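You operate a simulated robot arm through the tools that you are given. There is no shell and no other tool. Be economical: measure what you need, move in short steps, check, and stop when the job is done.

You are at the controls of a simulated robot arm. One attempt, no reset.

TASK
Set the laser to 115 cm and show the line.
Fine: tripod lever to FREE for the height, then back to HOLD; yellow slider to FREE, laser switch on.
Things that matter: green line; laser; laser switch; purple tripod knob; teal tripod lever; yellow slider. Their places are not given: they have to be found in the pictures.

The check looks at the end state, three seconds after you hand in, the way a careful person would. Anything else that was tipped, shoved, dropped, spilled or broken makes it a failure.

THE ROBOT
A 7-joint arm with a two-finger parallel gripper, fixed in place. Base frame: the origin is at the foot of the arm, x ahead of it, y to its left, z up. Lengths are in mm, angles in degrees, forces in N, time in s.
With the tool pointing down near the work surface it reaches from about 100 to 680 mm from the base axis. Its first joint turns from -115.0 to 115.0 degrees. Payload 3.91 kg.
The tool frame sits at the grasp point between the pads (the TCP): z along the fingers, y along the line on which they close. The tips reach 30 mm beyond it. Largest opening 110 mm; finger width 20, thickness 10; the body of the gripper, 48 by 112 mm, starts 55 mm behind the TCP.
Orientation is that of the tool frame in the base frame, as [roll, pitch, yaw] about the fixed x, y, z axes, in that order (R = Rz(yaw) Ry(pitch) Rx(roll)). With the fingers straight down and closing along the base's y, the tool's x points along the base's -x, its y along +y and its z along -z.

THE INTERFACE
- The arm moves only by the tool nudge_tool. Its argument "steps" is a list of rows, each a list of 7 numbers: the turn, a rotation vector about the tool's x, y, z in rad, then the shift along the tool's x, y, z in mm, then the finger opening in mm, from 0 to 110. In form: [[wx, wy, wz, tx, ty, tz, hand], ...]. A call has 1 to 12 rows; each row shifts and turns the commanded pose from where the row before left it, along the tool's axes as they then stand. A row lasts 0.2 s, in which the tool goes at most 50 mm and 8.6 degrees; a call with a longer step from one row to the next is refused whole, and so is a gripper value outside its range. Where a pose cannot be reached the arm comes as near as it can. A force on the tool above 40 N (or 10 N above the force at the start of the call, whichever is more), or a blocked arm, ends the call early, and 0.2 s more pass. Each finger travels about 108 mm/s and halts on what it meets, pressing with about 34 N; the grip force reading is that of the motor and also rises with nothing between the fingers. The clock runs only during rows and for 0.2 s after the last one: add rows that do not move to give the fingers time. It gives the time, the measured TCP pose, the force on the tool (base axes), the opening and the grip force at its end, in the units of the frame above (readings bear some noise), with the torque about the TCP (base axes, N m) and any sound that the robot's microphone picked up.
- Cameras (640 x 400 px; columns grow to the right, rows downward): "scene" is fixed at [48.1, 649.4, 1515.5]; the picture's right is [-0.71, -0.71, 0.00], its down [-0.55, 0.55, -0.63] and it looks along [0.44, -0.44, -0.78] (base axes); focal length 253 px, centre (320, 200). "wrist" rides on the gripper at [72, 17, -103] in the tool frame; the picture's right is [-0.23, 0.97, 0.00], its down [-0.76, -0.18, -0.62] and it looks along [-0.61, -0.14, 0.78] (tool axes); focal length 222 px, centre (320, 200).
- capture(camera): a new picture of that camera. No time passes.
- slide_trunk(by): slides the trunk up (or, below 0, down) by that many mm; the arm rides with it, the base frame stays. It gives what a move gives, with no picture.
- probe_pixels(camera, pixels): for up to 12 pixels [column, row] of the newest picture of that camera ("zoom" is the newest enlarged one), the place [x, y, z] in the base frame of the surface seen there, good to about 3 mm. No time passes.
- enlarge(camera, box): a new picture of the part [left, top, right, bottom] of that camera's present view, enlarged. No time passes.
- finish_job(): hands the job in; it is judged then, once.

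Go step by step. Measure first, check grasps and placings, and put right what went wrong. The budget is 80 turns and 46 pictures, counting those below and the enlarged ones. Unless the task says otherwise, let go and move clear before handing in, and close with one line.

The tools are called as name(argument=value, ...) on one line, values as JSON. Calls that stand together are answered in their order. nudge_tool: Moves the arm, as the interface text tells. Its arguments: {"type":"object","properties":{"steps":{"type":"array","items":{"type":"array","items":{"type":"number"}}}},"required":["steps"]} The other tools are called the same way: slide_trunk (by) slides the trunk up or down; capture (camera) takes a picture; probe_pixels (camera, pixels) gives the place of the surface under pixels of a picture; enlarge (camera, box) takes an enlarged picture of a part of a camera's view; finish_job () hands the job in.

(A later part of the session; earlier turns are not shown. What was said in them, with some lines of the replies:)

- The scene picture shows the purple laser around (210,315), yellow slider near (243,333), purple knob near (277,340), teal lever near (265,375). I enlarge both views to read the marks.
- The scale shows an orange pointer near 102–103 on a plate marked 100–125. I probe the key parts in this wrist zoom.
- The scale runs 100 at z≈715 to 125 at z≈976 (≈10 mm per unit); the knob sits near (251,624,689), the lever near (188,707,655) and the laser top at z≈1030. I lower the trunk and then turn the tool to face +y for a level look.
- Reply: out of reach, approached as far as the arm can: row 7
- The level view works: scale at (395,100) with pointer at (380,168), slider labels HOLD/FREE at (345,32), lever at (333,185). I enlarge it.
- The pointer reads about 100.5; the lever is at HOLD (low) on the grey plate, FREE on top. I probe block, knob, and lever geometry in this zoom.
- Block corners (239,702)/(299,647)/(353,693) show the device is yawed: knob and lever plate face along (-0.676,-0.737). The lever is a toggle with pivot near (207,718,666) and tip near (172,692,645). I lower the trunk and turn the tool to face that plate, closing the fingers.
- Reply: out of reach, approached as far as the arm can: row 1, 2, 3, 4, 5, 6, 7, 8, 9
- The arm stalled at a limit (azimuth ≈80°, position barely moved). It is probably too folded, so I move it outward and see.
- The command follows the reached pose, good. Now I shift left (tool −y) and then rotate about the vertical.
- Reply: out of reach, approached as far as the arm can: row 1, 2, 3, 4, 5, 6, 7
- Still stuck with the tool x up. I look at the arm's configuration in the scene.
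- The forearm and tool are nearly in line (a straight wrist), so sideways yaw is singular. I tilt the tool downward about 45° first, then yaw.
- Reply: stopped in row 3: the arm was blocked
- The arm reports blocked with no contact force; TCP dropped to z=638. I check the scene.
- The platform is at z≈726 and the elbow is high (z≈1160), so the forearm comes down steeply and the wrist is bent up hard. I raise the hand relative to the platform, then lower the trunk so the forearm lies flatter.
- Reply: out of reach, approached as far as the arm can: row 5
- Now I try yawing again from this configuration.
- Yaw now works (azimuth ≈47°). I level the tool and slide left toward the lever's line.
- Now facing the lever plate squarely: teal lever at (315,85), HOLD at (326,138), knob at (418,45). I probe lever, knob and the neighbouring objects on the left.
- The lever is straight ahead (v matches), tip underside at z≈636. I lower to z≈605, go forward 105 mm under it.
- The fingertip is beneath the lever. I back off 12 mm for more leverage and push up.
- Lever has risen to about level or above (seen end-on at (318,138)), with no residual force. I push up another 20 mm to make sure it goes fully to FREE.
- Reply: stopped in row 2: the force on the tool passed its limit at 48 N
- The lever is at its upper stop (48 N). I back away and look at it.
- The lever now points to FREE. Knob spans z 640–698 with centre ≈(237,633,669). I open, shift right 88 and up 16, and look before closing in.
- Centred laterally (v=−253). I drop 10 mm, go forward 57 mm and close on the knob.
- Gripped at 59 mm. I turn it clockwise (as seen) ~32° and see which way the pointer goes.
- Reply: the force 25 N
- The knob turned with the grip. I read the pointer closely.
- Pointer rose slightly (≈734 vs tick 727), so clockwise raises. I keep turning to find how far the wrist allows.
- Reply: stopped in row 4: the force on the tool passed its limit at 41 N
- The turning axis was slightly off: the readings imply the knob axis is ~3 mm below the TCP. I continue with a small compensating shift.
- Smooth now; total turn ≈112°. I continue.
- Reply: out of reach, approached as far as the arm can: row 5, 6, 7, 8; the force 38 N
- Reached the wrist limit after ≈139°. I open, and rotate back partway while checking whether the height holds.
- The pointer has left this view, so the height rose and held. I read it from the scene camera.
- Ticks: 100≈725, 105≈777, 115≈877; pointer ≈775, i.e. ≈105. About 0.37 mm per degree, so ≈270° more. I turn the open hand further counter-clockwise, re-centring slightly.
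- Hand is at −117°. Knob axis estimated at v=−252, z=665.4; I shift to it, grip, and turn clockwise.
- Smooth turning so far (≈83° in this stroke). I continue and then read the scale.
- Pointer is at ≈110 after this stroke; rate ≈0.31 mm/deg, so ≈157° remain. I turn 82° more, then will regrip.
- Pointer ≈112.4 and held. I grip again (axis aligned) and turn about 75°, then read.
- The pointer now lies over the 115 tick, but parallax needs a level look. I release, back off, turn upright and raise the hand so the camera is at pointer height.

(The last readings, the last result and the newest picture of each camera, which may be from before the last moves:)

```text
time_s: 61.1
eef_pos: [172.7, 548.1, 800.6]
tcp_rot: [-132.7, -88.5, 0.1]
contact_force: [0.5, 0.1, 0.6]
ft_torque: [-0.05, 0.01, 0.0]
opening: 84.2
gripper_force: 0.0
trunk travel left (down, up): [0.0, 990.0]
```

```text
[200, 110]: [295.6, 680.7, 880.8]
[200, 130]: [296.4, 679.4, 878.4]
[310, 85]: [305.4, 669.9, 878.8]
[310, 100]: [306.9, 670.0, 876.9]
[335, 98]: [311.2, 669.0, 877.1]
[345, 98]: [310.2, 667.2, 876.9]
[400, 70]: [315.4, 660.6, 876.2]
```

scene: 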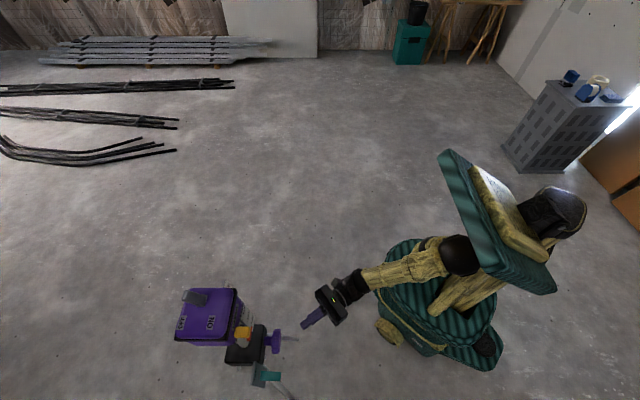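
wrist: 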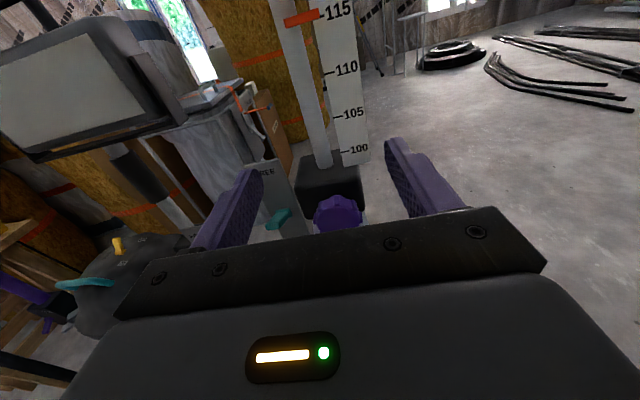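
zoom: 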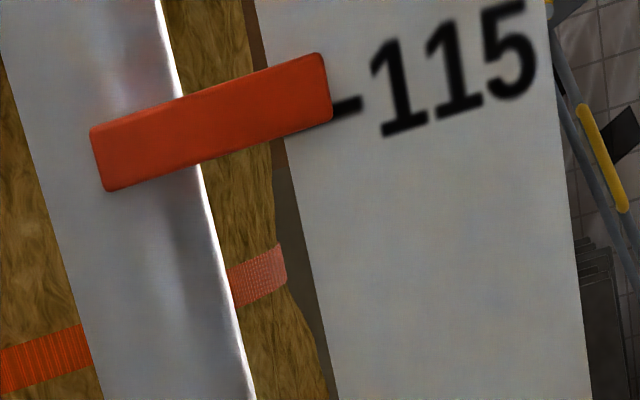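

Level view: the 115 tick sits at the lower edge of the pointer (tick extended centre ≈3 mm below pointer centre), so it reads ≈115.3. I go back and turn the knob ≈10° counter-clockwise.

nudge_tool(steps=[[0, 0, 0, -45, -5, 0, 84], [0, 0, 0, -45, -4, 0, 84], [0, 0, 0, -45, 0, 0, 84], [0, 0, 0, 0, 0, 30, 84], [0, 0, 0, 0, 0, 0, 84]])

```text
time_s: 62.3
eef_pos: [184.1, 576.7, 664.8]
tcp_rot: [-131.4, -88.5, -1.2]
contact_force: [0.7, 0.7, 0.1]
ft_torque: [-0.02, -0.01, 0.01]
opening: 83.7
gripper_force: 0.1
trunk travel left (down, up): [0.0, 990.0]
```

Aligned to within 2 mm. Forward 68, grip, turn −10.5°, release.

nudge_tool(steps=[[0, 0, 0, 0.5, 2, 25, 84], [0, 0, 0, 0, 0, 25, 84], [0, 0, 0, 0, 0, 18, 84], [0, 0, 0, 0, 0, 0, 60], [0, 0, 0, 0, 0, 0, 45], [0, 0, 0, 0, 0, 0, 35], [0, 0, 0, 0, 0, 0, 35], [0, 0, -0.09, 0, 0, 0, 35], [0, 0, -0.09, 0, 0, 0, 35], [0, 0, 0, 0, 0, 0, 35]])

nudge_tool(steps=[[0, 0, 0, 0, 0, 0, 60], [0, 0, 0, 0, 0, 0, 84], [0, 0, 0, 0, 0, -40, 84], [0, 0, 0, 0, 0, -40, 84], [0, 0, 0.09, 0, 0, -18, 84], [0, 0, 0.09, 45, 0, 0, 84], [0, 0, 0, 45, 0, 0, 84], [0, 0, 0, 45, 0, 0, 84], [0, 0, 0, 0, 0, 0, 84]])

enlarge(camera="wrist", box=[270, 0, 366, 60])

```text
time_s: 64.5
eef_pos: [230.3, 624.3, 664.7]
tcp_rot: [96.0, -80.6, 131.2]
contact_force: [3.1, -2.1, 0.7]
ft_torque: [-0.36, 0.31, 0.41]
opening: 59.0
gripper_force: 44.8
trunk travel left (down, up): [0.0, 990.0]
```

```text
time_s: 66.5
eef_pos: [163.2, 556.3, 801.7]
tcp_rot: [-131.6, -88.4, -0.9]
contact_force: [0.4, -0.7, -1.5]
ft_torque: [0.0, -0.01, -0.03]
opening: 83.9
gripper_force: 0.1
trunk travel left (down, up): [0.0, 990.0]
```

```text
6.67 times, centred on (318, 30) of wrist
```

zoom: 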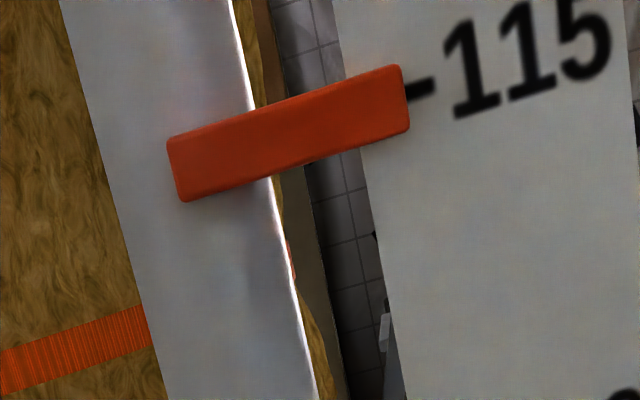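

The pointer is now level with the 115 tick (within ≈0.5 mm). Next: close fingers, go above the lever, and push it down to HOLD.

nudge_tool(steps=[[0, 0, 0, 0, -42, 0, 40], [0, 0, 0, 0, -40, 0, 0], [0, 0, 0, -38, 0, 0, 0], [0, 0, 0, -38, 0, 0, 0], [0, 0, 0, 0, 0, 0, 0]])

capture(camera="wrist")

probe_pixels(camera="wrist", pixels=[[315, 120], [320, 130], [320, 115]])

```text
time_s: 67.7
eef_pos: [102.4, 611.2, 726.0]
tcp_rot: [-131.6, -88.4, -0.9]
contact_force: [0.7, 0.0, -0.2]
ft_torque: [0.01, -0.01, -0.02]
opening: 0.0
gripper_force: 33.5
trunk travel left (down, up): [0.0, 990.0]
```

```text
14 pictures are left
```

wrist: 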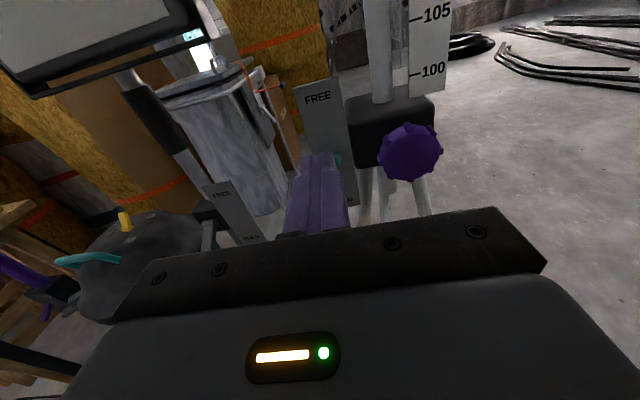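

```text
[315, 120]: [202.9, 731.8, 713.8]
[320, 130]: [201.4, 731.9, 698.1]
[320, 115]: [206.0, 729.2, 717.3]
```

Lined up above the lever (v=−338, z=726). Forward 95, then down.

nudge_tool(steps=[[0, 0, 0, 0, 0, 40, 0], [0, 0, 0, 0, 0, 40, 0], [0, 0, 0, 0, 0, 15, 0], [0, 0, 0, -12, 0, 0, 0], [0, 0, 0, -10, 0, 0, 0], [0, 0, 0, -10, 0, 0, 0], [0, 0, 0, -10, 0, 0, 0], [0, 0, 0, -8, 0, 0, 0]])

nudge_tool(steps=[[0, 0, 0, -6, 0, 0, 0], [0, 0, 0, -6, 0, 0, 0], [0, 0, 0, -6, 0, 0, 0]])

```text
time_s: 69.5
eef_pos: [166.5, 679.6, 675.2]
tcp_rot: [-133.0, -88.5, 0.4]
contact_force: [-0.2, -0.3, -0.2]
ft_torque: [-0.02, 0.01, -0.03]
opening: 0.3
gripper_force: 33.5
trunk travel left (down, up): [0.0, 990.0]
```

```text
time_s: 70.3
eef_pos: [164.7, 680.4, 661.8]
tcp_rot: [-110.6, -88.6, -22.0]
contact_force: [-0.8, 1.0, 19.5]
ft_torque: [0.41, -0.41, 0.05]
opening: 0.0
gripper_force: 34.1
trunk travel left (down, up): [0.0, 990.0]
```

Resistance of ≈20 N at z=662: the lever is at its lower stop. I back out and look.

nudge_tool(steps=[[0, 0, 0, -3, 0, 0, 0], [0, 0, 0, 8, 0, 0, 0], [0, 0, 0, 0, 0, -40, 0], [0, 0, 0, 0, 0, -40, 0], [0, 0, 0, 0, 0, -30, 0], [0, 0, 0, 0, 0, 0, 0]])

enlarge(camera="wrist", box=[260, 0, 470, 170])

```text
time_s: 71.7
eef_pos: [90.2, 599.9, 663.5]
tcp_rot: [-133.3, -88.5, 0.8]
contact_force: [-0.7, -0.1, -0.1]
ft_torque: [-0.01, 0.01, 0.01]
opening: 0.3
gripper_force: 33.9
trunk travel left (down, up): [0.0, 990.0]
```

```text
2.35 times, centred on (365, 85) of wrist
```

zoom: 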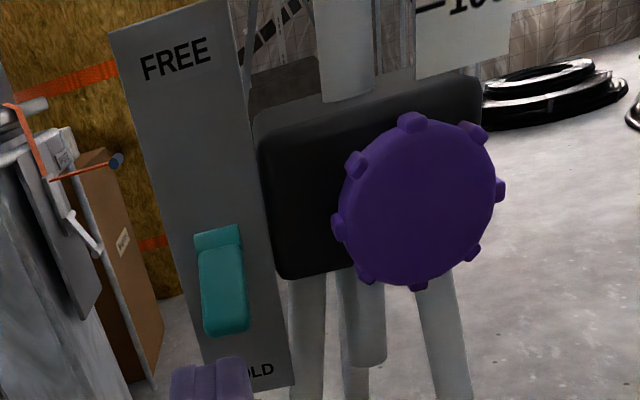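

Lever is at HOLD. Now raise the trunk to see the laser's slider and switch.

slide_trunk(by=420)

capture(camera="wrist")

```text
refused: 420 is not a number from -400 to 400
```

```text
12 pictures are left
```

wrist: 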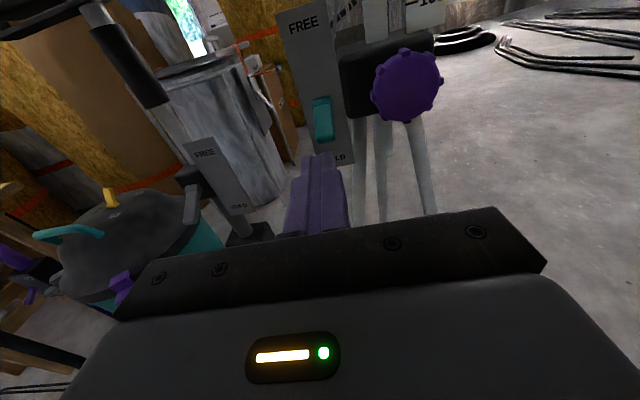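

The trunk step is limited to 400, so I raise by 400.

slide_trunk(by=400)

nudge_tool(steps=[[0, 0, 0, 0, 40, 0, 0], [0, 0, 0, 0, 40, 0, 0], [0, 0, 0, 0, 0, 0, 0]])

capture(camera="wrist")

```text
time_s: 75.5
eef_pos: [90.3, 599.7, 1063.9]
tcp_rot: [-131.7, -88.5, -0.8]
contact_force: [-0.1, 0.1, 0.6]
ft_torque: [0.01, 0.03, 0.0]
opening: 0.2
gripper_force: 34.1
trunk travel left (down, up): [-400.0, 590.0]
```

```text
time_s: 76.3
eef_pos: [148.3, 545.5, 1062.2]
tcp_rot: [-131.1, -88.5, -1.2]
contact_force: [0.3, -0.2, 0.1]
ft_torque: [-0.05, 0.03, 0.0]
opening: 0.1
gripper_force: 34.5
trunk travel left (down, up): [-400.0, 590.0]
```

```text
11 pictures are left
```

wrist: 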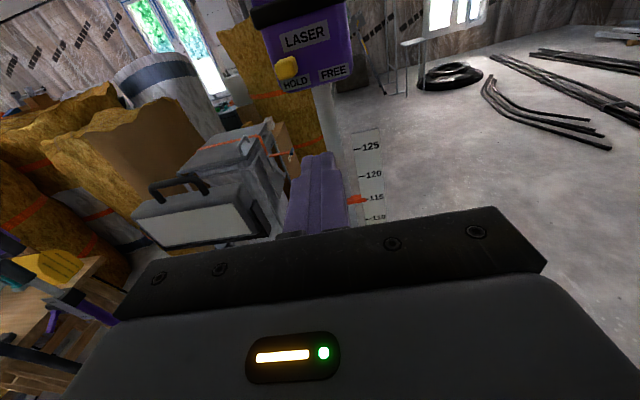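

The yellow slider (287,68) sits over HOLD; FREE is to its right. I probe it and the switch on top from the scene.

probe_pixels(camera="wrist", pixels=[[287, 68], [277, 70], [297, 64], [288, 78], [284, 58], [295, 84], [334, 72], [345, 62], [305, 38], [344, 10]])

enlarge(camera="scene", box=[140, 250, 268, 330])

probe_pixels(camera="zoom", pixels=[[160, 190], [200, 200], [240, 210], [180, 300], [280, 300], [400, 230], [330, 170], [150, 350], [330, 370]])

```text
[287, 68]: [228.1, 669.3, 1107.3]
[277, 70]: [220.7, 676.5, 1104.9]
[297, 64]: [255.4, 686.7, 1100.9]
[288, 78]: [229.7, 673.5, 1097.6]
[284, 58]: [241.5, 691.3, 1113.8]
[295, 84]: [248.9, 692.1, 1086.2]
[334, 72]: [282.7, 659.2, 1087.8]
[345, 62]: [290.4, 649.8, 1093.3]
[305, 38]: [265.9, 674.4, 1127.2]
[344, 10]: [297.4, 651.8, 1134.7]
```

```text
5.00 times, centred on (204, 290) of scene
```

zoom: 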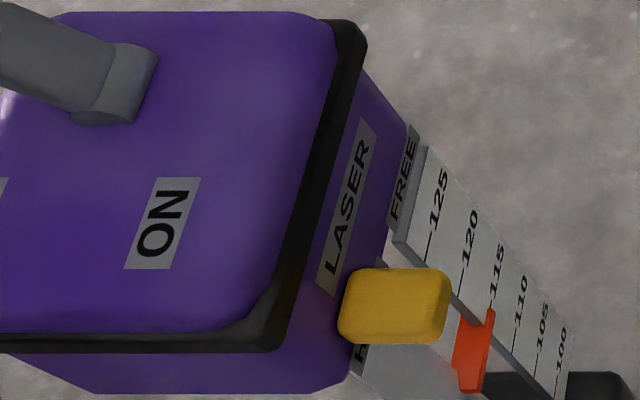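

```text
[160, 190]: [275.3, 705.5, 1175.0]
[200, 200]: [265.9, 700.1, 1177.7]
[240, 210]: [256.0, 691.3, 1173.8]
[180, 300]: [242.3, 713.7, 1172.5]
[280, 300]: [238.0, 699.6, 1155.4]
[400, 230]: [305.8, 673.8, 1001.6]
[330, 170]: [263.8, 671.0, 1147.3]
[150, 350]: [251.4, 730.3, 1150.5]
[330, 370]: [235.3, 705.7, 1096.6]
```

Slider spans v −295…−272 at z≈1105, front u≈647, laser face u≈677; FREE is ≈47 mm to its right. I place the closed fingertip left of the slider.

nudge_tool(steps=[[0, 0, 0, 43, -20, 0, 0], [0, 0, 0, 0, -37, 0, 0], [0, 0, 0, 0, 0, 45, 0], [0, 0, 0, 0, 0, 45, 0], [0, 0, 0, 0, 0, 30, 0], [0, 0, 0, 0, 0, 0, 0]])

capture(camera="wrist")

```text
time_s: 77.7
eef_pos: [188.6, 672.9, 1104.2]
tcp_rot: [-132.6, -88.4, 0.1]
contact_force: [-0.6, 1.2, -0.6]
ft_torque: [0.01, -0.01, 0.02]
opening: 0.0
gripper_force: 33.9
trunk travel left (down, up): [-400.0, 590.0]
```

```text
9 pictures are left
```

wrist: 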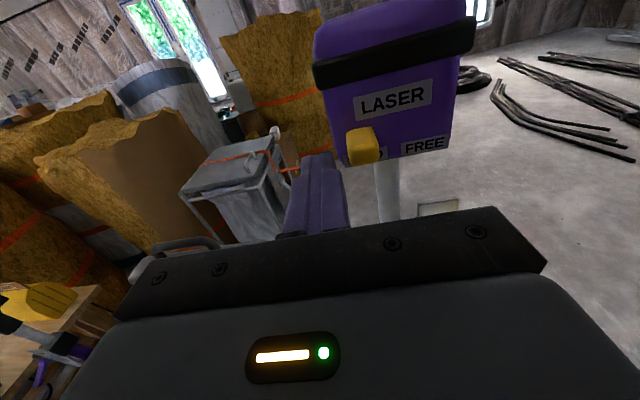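

The tip is left of the slider. Forward 9 more, then push right in small steps.

nudge_tool(steps=[[0, 0, 0, 0, 0, 9, 0], [0, 0, 0, 0, 8, 0, 0], [0, 0, 0, 0, 8, 0, 0], [0, 0, 0, 0, 8, 0, 0], [0, 0, 0, 0, 8, 0, 0], [0, 0, 0, 0, 8, 0, 0], [0, 0, 0, 0, 6, 0, 0], [0, 0, 0, 0, 0, 0, 0]])

capture(camera="wrist")

```text
time_s: 79.5
eef_pos: [229.7, 648.7, 1102.8]
tcp_rot: [-131.9, -88.5, -0.7]
contact_force: [-2.2, 1.6, 0.8]
ft_torque: [-0.01, -0.05, 0.05]
opening: 0.0
gripper_force: 33.8
trunk travel left (down, up): [-400.0, 590.0]
```

```text
8 pictures are left
```

wrist: 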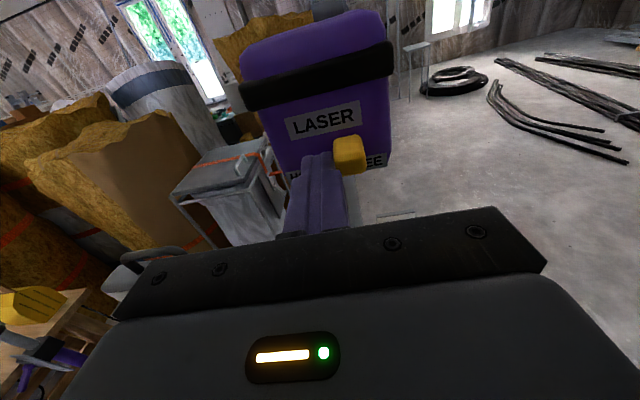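

The slider follows, now between HOLD and FREE. I keep pushing to its stop.

nudge_tool(steps=[[0, 0, 0, 0, 5, 0, 0], [0, 0, 0, 0, 4, 0, 0], [0, 0, 0, 0, 4, 0, 0], [0, 0, 0, 0, 4, 0, 0], [0, 0, 0, 0, 0, 0, 0]])

```text
time_s: 80.7
eef_pos: [235.6, 639.9, 1102.0]
tcp_rot: [-136.0, -88.6, 3.8]
contact_force: [-13.5, 23.2, 6.1]
ft_torque: [-0.05, -0.18, 0.46]
opening: 0.0
gripper_force: 33.9
trunk travel left (down, up): [-400.0, 590.0]
```

At the FREE stop (26 N, tool at v=−259 as predicted). I back away, then rise and tilt the tool down to look at the switch on top.

nudge_tool(steps=[[0, 0, 0, 0, -8, 0, 0], [0, 0, 0, 0, 0, -40, 0], [0, 0, 0, 0, 0, -40, 0], [0, 0, 0, 0, 0, -40, 0], [0, 0, 0, 0, 0, 0, 0]])

slide_trunk(by=180)

nudge_tool(steps=[[0, -0.13, 0, 0, 0, 0, 0], [0, -0.13, 0, 0, 0, 0, 0], [0, -0.13, 0, 0, 0, 0, 0], [0, -0.13, 0, 0, 0, 0, 0], [0, 0, 0, 0, 0, 0, 0]])

capture(camera="wrist")

```text
time_s: 81.9
eef_pos: [155.0, 553.1, 1104.4]
tcp_rot: [-131.1, -88.5, -1.7]
contact_force: [-0.3, 0.6, 0.2]
ft_torque: [-0.01, 0.01, -0.02]
opening: 0.0
gripper_force: 33.8
trunk travel left (down, up): [-400.0, 590.0]
```

```text
time_s: 83.9
eef_pos: [155.7, 554.8, 1284.3]
tcp_rot: [-131.8, -88.4, -0.8]
contact_force: [-0.1, -0.4, 0.1]
ft_torque: [0.04, 0.02, 0.0]
opening: 0.0
gripper_force: 33.7
trunk travel left (down, up): [-580.0, 410.0]
```

```text
time_s: 85.1
eef_pos: [154.3, 553.5, 1284.7]
tcp_rot: [-177.9, -59.1, 45.5]
contact_force: [0.0, -0.5, -0.5]
ft_torque: [0.01, 0.02, 0.02]
opening: 0.2
gripper_force: 33.7
trunk travel left (down, up): [-580.0, 410.0]
```

```text
7 pictures are left
```

wrist: 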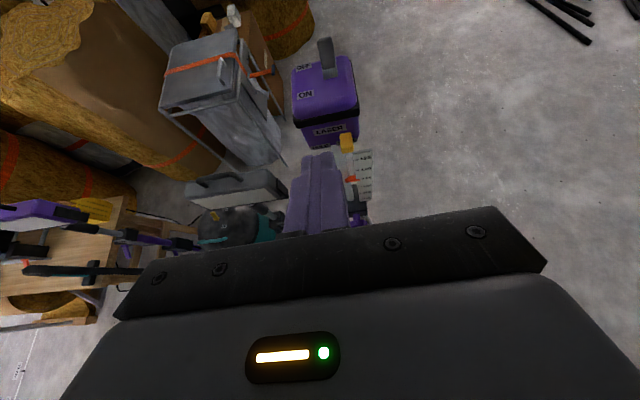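

The switch at (326,55) leans away toward OFF; ON is nearer. I probe its base and tip.

probe_pixels(camera="wrist", pixels=[[330, 75], [328, 68], [326, 58], [325, 48], [324, 41], [318, 46], [331, 46], [304, 95], [303, 66], [345, 90], [300, 115], [340, 65]])

```text
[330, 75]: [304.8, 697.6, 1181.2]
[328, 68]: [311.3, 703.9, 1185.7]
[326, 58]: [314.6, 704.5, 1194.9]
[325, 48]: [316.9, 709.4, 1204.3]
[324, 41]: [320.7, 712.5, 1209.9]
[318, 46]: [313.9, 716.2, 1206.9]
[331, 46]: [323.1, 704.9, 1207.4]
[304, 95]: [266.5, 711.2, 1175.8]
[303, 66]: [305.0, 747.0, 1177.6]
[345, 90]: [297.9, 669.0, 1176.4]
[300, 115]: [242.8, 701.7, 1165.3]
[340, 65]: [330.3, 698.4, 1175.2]
```

Switch base u≈725, tip u≈742 at z≈1210, v≈−246. I steepen the tool to ~60° down, pass over it to u≈765 at a safe height, then verify.

nudge_tool(steps=[[0, -0.126, 0, 0, 0, 0, 0], [0, -0.126, 0, 0, 0, 0, 0], [0, -0.126, 0, 0, 0, 0, 0], [0, -0.126, 0, 0, 0, 0, 0], [0, 0, 0, 31.3, 7, 18, 0], [0, 0, 0, 31.3, 7.5, 18, 0], [0, 0, 0, 31.3, 0, 18, 0], [0, 0, 0, 31.3, 0, 18, 0], [0, 0, 0, 31.3, 0, 18, 0], [0, 0, 0, 31.3, 0, 18, 0], [0, 0, 0, 31.3, 0, 18, 0], [0, 0, 0, 0, 0, 0, 0]])

```text
time_s: 87.7
eef_pos: [289.3, 633.4, 1221.1]
tcp_rot: [-178.9, -30.3, 46.8]
contact_force: [-0.4, 0.1, -0.1]
ft_torque: [-0.05, 0.0, 0.0]
opening: 0.0
gripper_force: 34.4
out of reach, approached as far as the arm can: row 7, 8, 9, 10, 11
trunk travel left (down, up): [-580.0, 410.0]
```

Out of reach at that tilt; the tool stopped over the laser front edge at z=1221 without contact. I rise, return to a ~30° tilt, which reaches farther, and will straddle the switch from the front instead.

nudge_tool(steps=[[0, 0, 0, 15, 0, -26, 0], [0, 0, 0, 15, 0, -26, 0], [0, 0.126, 0, 0, 0, 0, 20], [0, 0.126, 0, 0, 0, 0, 40], [0, 0.126, 0, 0, 0, 0, 40], [0, 0.126, 0, 0, 0, 0, 40], [0, 0, 0, 0, -30, 0, 40], [0, 0, 0, 0, 0, 0, 40]])

```text
time_s: 89.5
eef_pos: [279.7, 687.3, 1304.1]
tcp_rot: [-177.7, -59.2, 45.4]
contact_force: [0.2, 0.3, -0.5]
ft_torque: [-0.02, 0.04, 0.01]
opening: 39.6
gripper_force: 0.1
out of reach, approached as far as the arm can: row 1, 2, 3, 4, 5, 6, 7
trunk travel left (down, up): [-580.0, 410.0]
```

Now at u≈696, z=1304 with a 31° tilt. I move over the switch partway down and check.

nudge_tool(steps=[[0, 0, 0, -10, 6, 22.3, 50], [0, 0, 0, -10, 6, 22.3, 50], [0, 0, 0, 0, 0, 0, 50]])

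capture(camera="wrist")

```text
time_s: 90.3
eef_pos: [307.2, 701.5, 1262.9]
tcp_rot: [-177.9, -59.3, 45.4]
contact_force: [0.1, 0.4, 0.5]
ft_torque: [-0.04, 0.04, -0.02]
opening: 50.1
gripper_force: 0.0
trunk travel left (down, up): [-580.0, 410.0]
```

```text
6 pictures are left
```

wrist: 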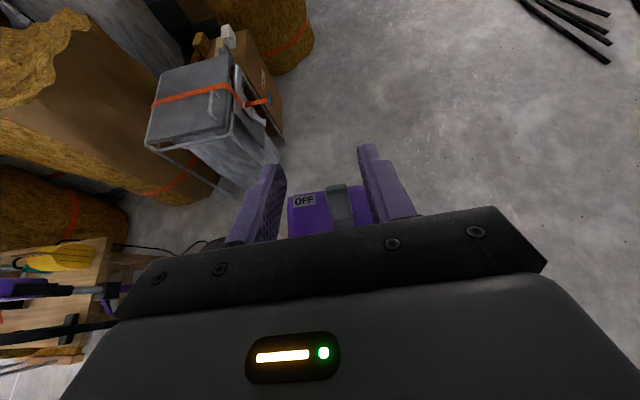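

Aligned: u=725, v=−248, fingers straddle the switch. Descend 52 mm and close on it.

nudge_tool(steps=[[0, 0, 0, -15, 1, 9, 50], [0, 0, 0, -15, 1, 9, 50], [0, 0, 0, -14.5, 0, 8.8, 50], [0, 0, 0, 0, 0, 0, 50]])

enlarge(camera="wrist", box=[220, 120, 440, 250])

```text
time_s: 91.3
eef_pos: [306.3, 700.7, 1211.5]
tcp_rot: [-177.8, -59.2, 45.5]
contact_force: [0.6, 0.0, 0.4]
ft_torque: [0.02, -0.02, 0.01]
opening: 50.3
gripper_force: 0.0
trunk travel left (down, up): [-580.0, 410.0]
```

```text
2.91 times, centred on (330, 185) of wrist
```

zoom: 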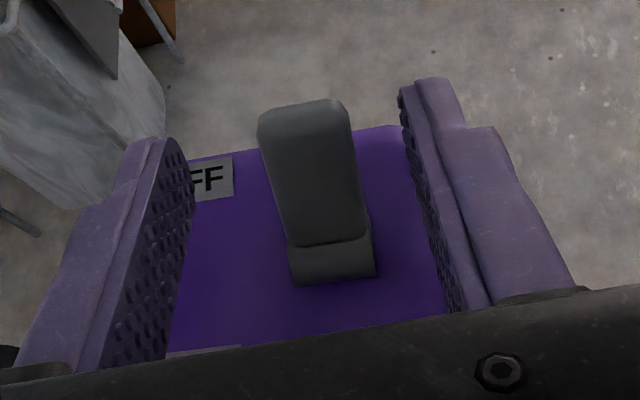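

The fingers straddle the switch well. Close, then pull back toward ON.

nudge_tool(steps=[[0, 0, 0, 0, 0, 0, 30], [0, 0, 0, 0, 0, 0, 16], [0, 0, 0, 0, 0, 0, 8], [0, 0, 0, 0, 0, 0, 8], [0, 0, 0, -3.5, 0, -7.5, 8], [0, 0, 0, -3.5, 0, -7.5, 8], [0, 0, 0, -4, 0, -7, 8], [0, 0, 0, -4, 0, -7, 8]])

enlarge(camera="scene", box=[120, 240, 280, 340])

```text
time_s: 92.6
eef_pos: [308.5, 697.3, 1211.5]
tcp_rot: [-178.1, -59.7, 45.3]
contact_force: [14.0, 24.5, -1.4]
ft_torque: [0.72, -0.51, -0.7]
opening: 20.0
gripper_force: 45.1
trunk travel left (down, up): [-580.0, 410.0]
stopped in row 6: the force on the tool passed its limit at 57 N (the readings are from after the stop); the commanded pose is now the measured one
```

```text
4.00 times, centred on (200, 290) of scene
```

zoom: 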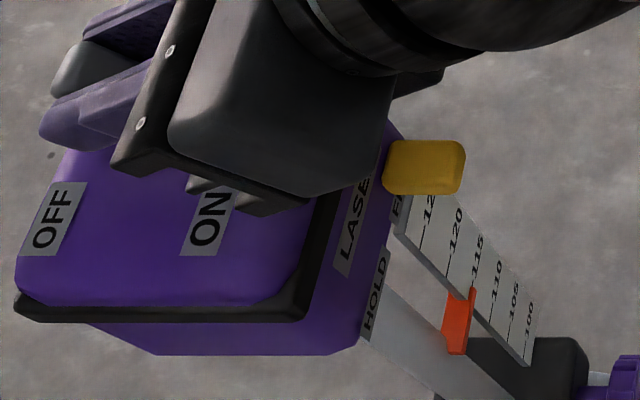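

Opening of 20 mm means the pads also clamp the low hub; leverage was poor. I open, rise 9 mm so the pads hold only the upper paddle, regrip and pull with a slight tilt-up.

nudge_tool(steps=[[0, 0, 0, 0, 0, 0, 40], [0, 0, 0, 10.5, -1.5, 0, 40], [0, 0, 0, 0, 0, 0, 25], [0, 0, 0, 0, 0, 0, 8], [0, 0, 0, 0, 0, 0, 8], [0, 0.05, 0, -2, 0, -4, 8], [0, 0.05, 0, -2, 0, -4, 8], [0, 0.05, 0, -2, 0, -4, 8], [0, 0.05, 0, -2, 0, -4, 8]])

```text
time_s: 94.6
eef_pos: [294.8, 682.4, 1221.8]
tcp_rot: [-176.5, -71.0, 43.8]
contact_force: [7.9, -10.1, -4.1]
ft_torque: [-0.5, -0.24, -0.48]
opening: 19.9
gripper_force: 41.8
trunk travel left (down, up): [-580.0, 410.0]
```

It moves: 20 mm pulled with only ~13 N. I continue the arc.

nudge_tool(steps=[[0, 0.05, 0, -1.5, 0, -4, 8], [0, 0.05, 0, -2, 0, -4, 8], [0, 0.05, 0, -2, 0, -4, 8], [0, 0.05, 0, -2, 0, -4, 8]])

capture(camera="wrist")

```text
time_s: 95.6
eef_pos: [287.3, 674.0, 1216.7]
tcp_rot: [-171.8, -82.4, 38.9]
contact_force: [25.1, 18.0, -5.4]
ft_torque: [0.27, -1.17, -0.14]
opening: 20.4
gripper_force: 44.4
trunk travel left (down, up): [-580.0, 410.0]
```

```text
3 pictures are left
```

wrist: 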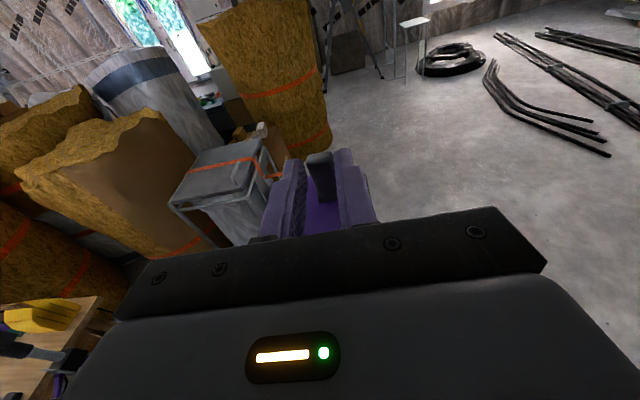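

The pull has moved ≈36 mm and the force is now 31 N, probably at the ON stop. I pull a touch more to be sure, then open and back straight up.

nudge_tool(steps=[[0, 0.03, 0, -2, 0, -3, 8], [0, 0, 0, 0, 0, -3, 8]])

nudge_tool(steps=[[0, 0, 0, 0, 0, 0, 30], [0, 0, 0, 0, 0, 0, 50], [0, 0, 0, 30, 0, 0, 50], [0, 0, 0, 40, 0, 0, 50], [0, 0, 0, 20, 0, -40, 50], [0, 0, 0, 0, 0, -50, 50], [0, 0, 0, 0, 0, -50, 50], [0, 0, 0, 0, 0, 0, 50]])

capture(camera="scene")

```text
time_s: 96.2
eef_pos: [267.7, 666.4, 1222.4]
tcp_rot: [-167.6, -84.5, 35.6]
contact_force: [-0.4, -1.2, 0.6]
ft_torque: [-0.04, 0.06, -0.05]
opening: 8.1
gripper_force: 0.1
trunk travel left (down, up): [-580.0, 410.0]
```

```text
time_s: 98.0
eef_pos: [190.2, 567.8, 1322.8]
tcp_rot: [-169.2, -84.3, 36.5]
contact_force: [0.2, -0.5, -0.1]
ft_torque: [-0.01, 0.01, 0.03]
opening: 50.1
gripper_force: 0.1
trunk travel left (down, up): [-580.0, 410.0]
```

```text
2 pictures are left
```

scene: 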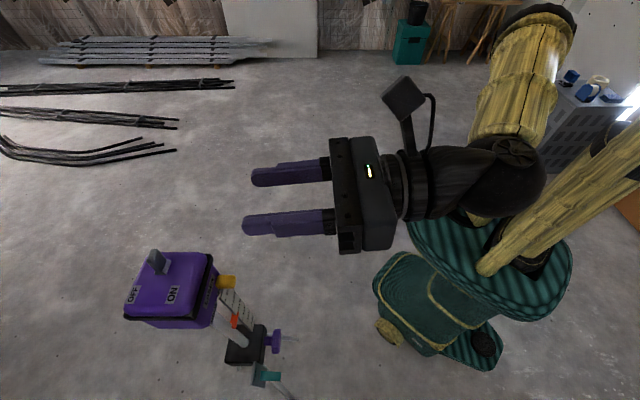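

The fingers slipped off at the end. I probe the switch in this scene picture to see which way it leans.

probe_pixels(camera="scene", pixels=[[152, 252], [156, 252], [153, 257], [157, 259], [160, 262], [163, 266], [166, 270], [160, 271], [156, 266], [150, 257], [162, 258], [168, 266]])

```text
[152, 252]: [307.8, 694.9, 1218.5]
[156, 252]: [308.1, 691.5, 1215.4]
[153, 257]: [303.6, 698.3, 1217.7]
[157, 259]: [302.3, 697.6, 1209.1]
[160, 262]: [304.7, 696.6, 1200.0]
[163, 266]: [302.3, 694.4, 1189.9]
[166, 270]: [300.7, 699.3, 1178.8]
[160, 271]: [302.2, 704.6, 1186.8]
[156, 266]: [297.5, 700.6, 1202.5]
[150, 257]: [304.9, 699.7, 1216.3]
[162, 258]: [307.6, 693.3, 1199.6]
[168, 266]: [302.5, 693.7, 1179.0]
```

The switch now stands upright, halfway (top u≈720, base u≈725); my grip slid off its end. I regrip deeper with the nearly level tool: forward at height first.

nudge_tool(steps=[[0, 0, 0, 0, -2.4, 45, 50], [0, 0, 0, 0, 0, 45, 50], [0, 0, 0, 0, 0, 45, 50], [0, 0, 0, 0, 0, 45, 50], [0, 0, 0, -25, 0, 0, 50], [0, 0, 0, 0, 0, 0, 50]])

```text
time_s: 99.4
eef_pos: [307.4, 701.1, 1277.6]
tcp_rot: [-169.6, -84.3, 36.7]
contact_force: [0.6, 0.3, 0.3]
ft_torque: [0.0, 0.0, 0.0]
opening: 50.0
gripper_force: 0.1
trunk travel left (down, up): [-580.0, 410.0]
```

On line (u=724, v=−247). Descend 68 mm, close, and pull toward ON in small steps.

nudge_tool(steps=[[0, 0, 0, -30, 1.2, 0, 50], [0, 0, 0, -30, 0, 0, 50], [0, 0, 0, -8, 0, 0, 50], [0, 0, 0, 0, 0, 0, 30], [0, 0, 0, 0, 0, 0, 12], [0, 0, 0, 0, 0, 0, 8], [0, 0, 0, 0, 0, 0, 8], [0, 0.05, 0, -0.8, 0, -4.5, 8], [0, 0.05, 0, -1, 0, -4.5, 8], [0, 0.05, 0, -1.4, 0, -4.5, 8]])

```text
time_s: 101.6
eef_pos: [299.6, 689.1, 1207.6]
tcp_rot: [-21.8, -87.0, -111.3]
contact_force: [24.3, 18.8, 9.1]
ft_torque: [0.38, -1.27, -0.58]
opening: 20.4
gripper_force: 44.8
trunk travel left (down, up): [-580.0, 410.0]
```

It moves with ~31 N resistance. I keep pulling.

nudge_tool(steps=[[0, 0.1, 0, -1.5, 0, -3, 8], [0, 0.1, 0, -1.5, 0, -3, 8], [0, 0.1, 0, -1.5, 0, -3, 8]])

```text
time_s: 102.4
eef_pos: [294.1, 682.3, 1202.7]
tcp_rot: [-3.5, -69.9, -129.6]
contact_force: [25.6, 14.1, 9.9]
ft_torque: [-0.88, 0.4, -0.83]
opening: 20.7
gripper_force: 44.6
trunk travel left (down, up): [-580.0, 410.0]
```

Another 9 mm and 17° of tilt. I open, lift straight up, back off and check the switch.

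nudge_tool(steps=[[0, 0, 0, 0, 0, 0, 30], [0, 0, 0, 0, 0, 0, 50], [0, 0, 0, 28, 0, 10, 50], [0, 0, 0, 38, 0, 14, 50], [0, -0.12, 0, 0, 0, -40, 50], [0, -0.12, 0, 0, 0, -40, 50], [0, -0.12, 0, 0, 0, -40, 50], [0, 0, 0, 0, 0, 0, 50]])

enlarge(camera="scene", box=[100, 230, 292, 390])

```text
time_s: 104.2
eef_pos: [211.1, 595.8, 1247.4]
tcp_rot: [-118.2, -88.8, -14.6]
contact_force: [-0.4, 1.2, -0.4]
ft_torque: [0.01, -0.03, 0.01]
opening: 50.1
gripper_force: 0.1
trunk travel left (down, up): [-580.0, 410.0]
```

```text
2.50 times, centred on (196, 310) of scene
```

zoom: 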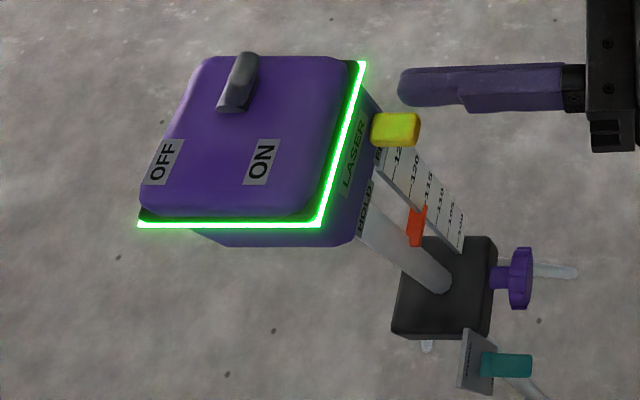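

The green line is lit, the switch leans to ON, slider at FREE, lever at HOLD. I probe the pointer, ticks and switch to confirm nothing shifted.

probe_pixels(camera="zoom", pixels=[[417, 225], [422, 212], [415, 240], [424, 200], [245, 60], [235, 90], [228, 105], [505, 365], [395, 130]])

nudge_tool(steps=[[0, 0, 0, 0, 0, -40, 50], [0, 0, 0, 0, 0, -40, 50], [0, 0, 0, 0, 0, 0, 50], [0, 0, 0, 0, 0, 0, 50], [0, 0, 0, 0, 0, 0, 50], [0, 0, 0, 0, 0, 0, 50]])

```text
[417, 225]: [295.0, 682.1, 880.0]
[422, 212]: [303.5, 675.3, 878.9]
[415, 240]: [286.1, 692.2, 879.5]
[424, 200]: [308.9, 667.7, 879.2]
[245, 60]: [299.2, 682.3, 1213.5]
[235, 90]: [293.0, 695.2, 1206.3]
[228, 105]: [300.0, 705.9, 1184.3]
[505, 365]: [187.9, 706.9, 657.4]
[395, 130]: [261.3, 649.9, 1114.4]
```

```text
time_s: 105.6
eef_pos: [156.3, 536.4, 1247.1]
tcp_rot: [-114.5, -88.8, -18.3]
contact_force: [-1.2, 0.1, 0.0]
ft_torque: [0.01, -0.03, 0.0]
opening: 50.3
gripper_force: 0.1
trunk travel left (down, up): [-580.0, 410.0]
```

Pointer top is at z≈879 (centre ≈876, tick 877) and the switch top leans to ON (u≈705). I use the last-but-spare picture to confirm after the wait.

enlarge(camera="scene", box=[140, 240, 284, 340])

```text
4.00 times, centred on (212, 290) of scene
```

zoom: 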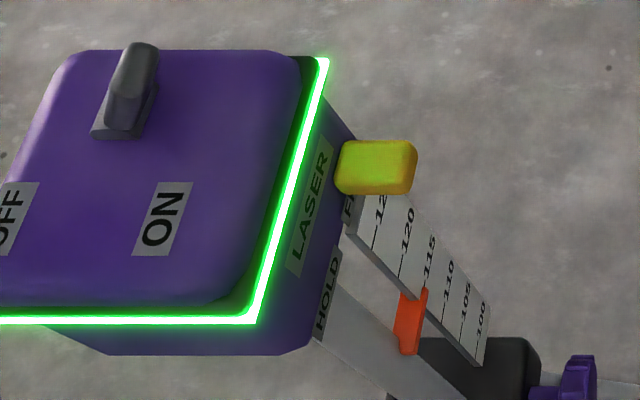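

The line stays lit, the pointer is at 115, the slider is at FREE, the lever is at HOLD and the hand is clear. I hand in.

finish_job()

```text
The job is handed in.
```

The laser is set to 115 cm and the green line is showing, with the tripod lever back at HOLD, the yellow slider at FREE and the laser switch on. I checked it in the last pictures before handing in; the pointer sits within about 2 mm of the 115 mark.
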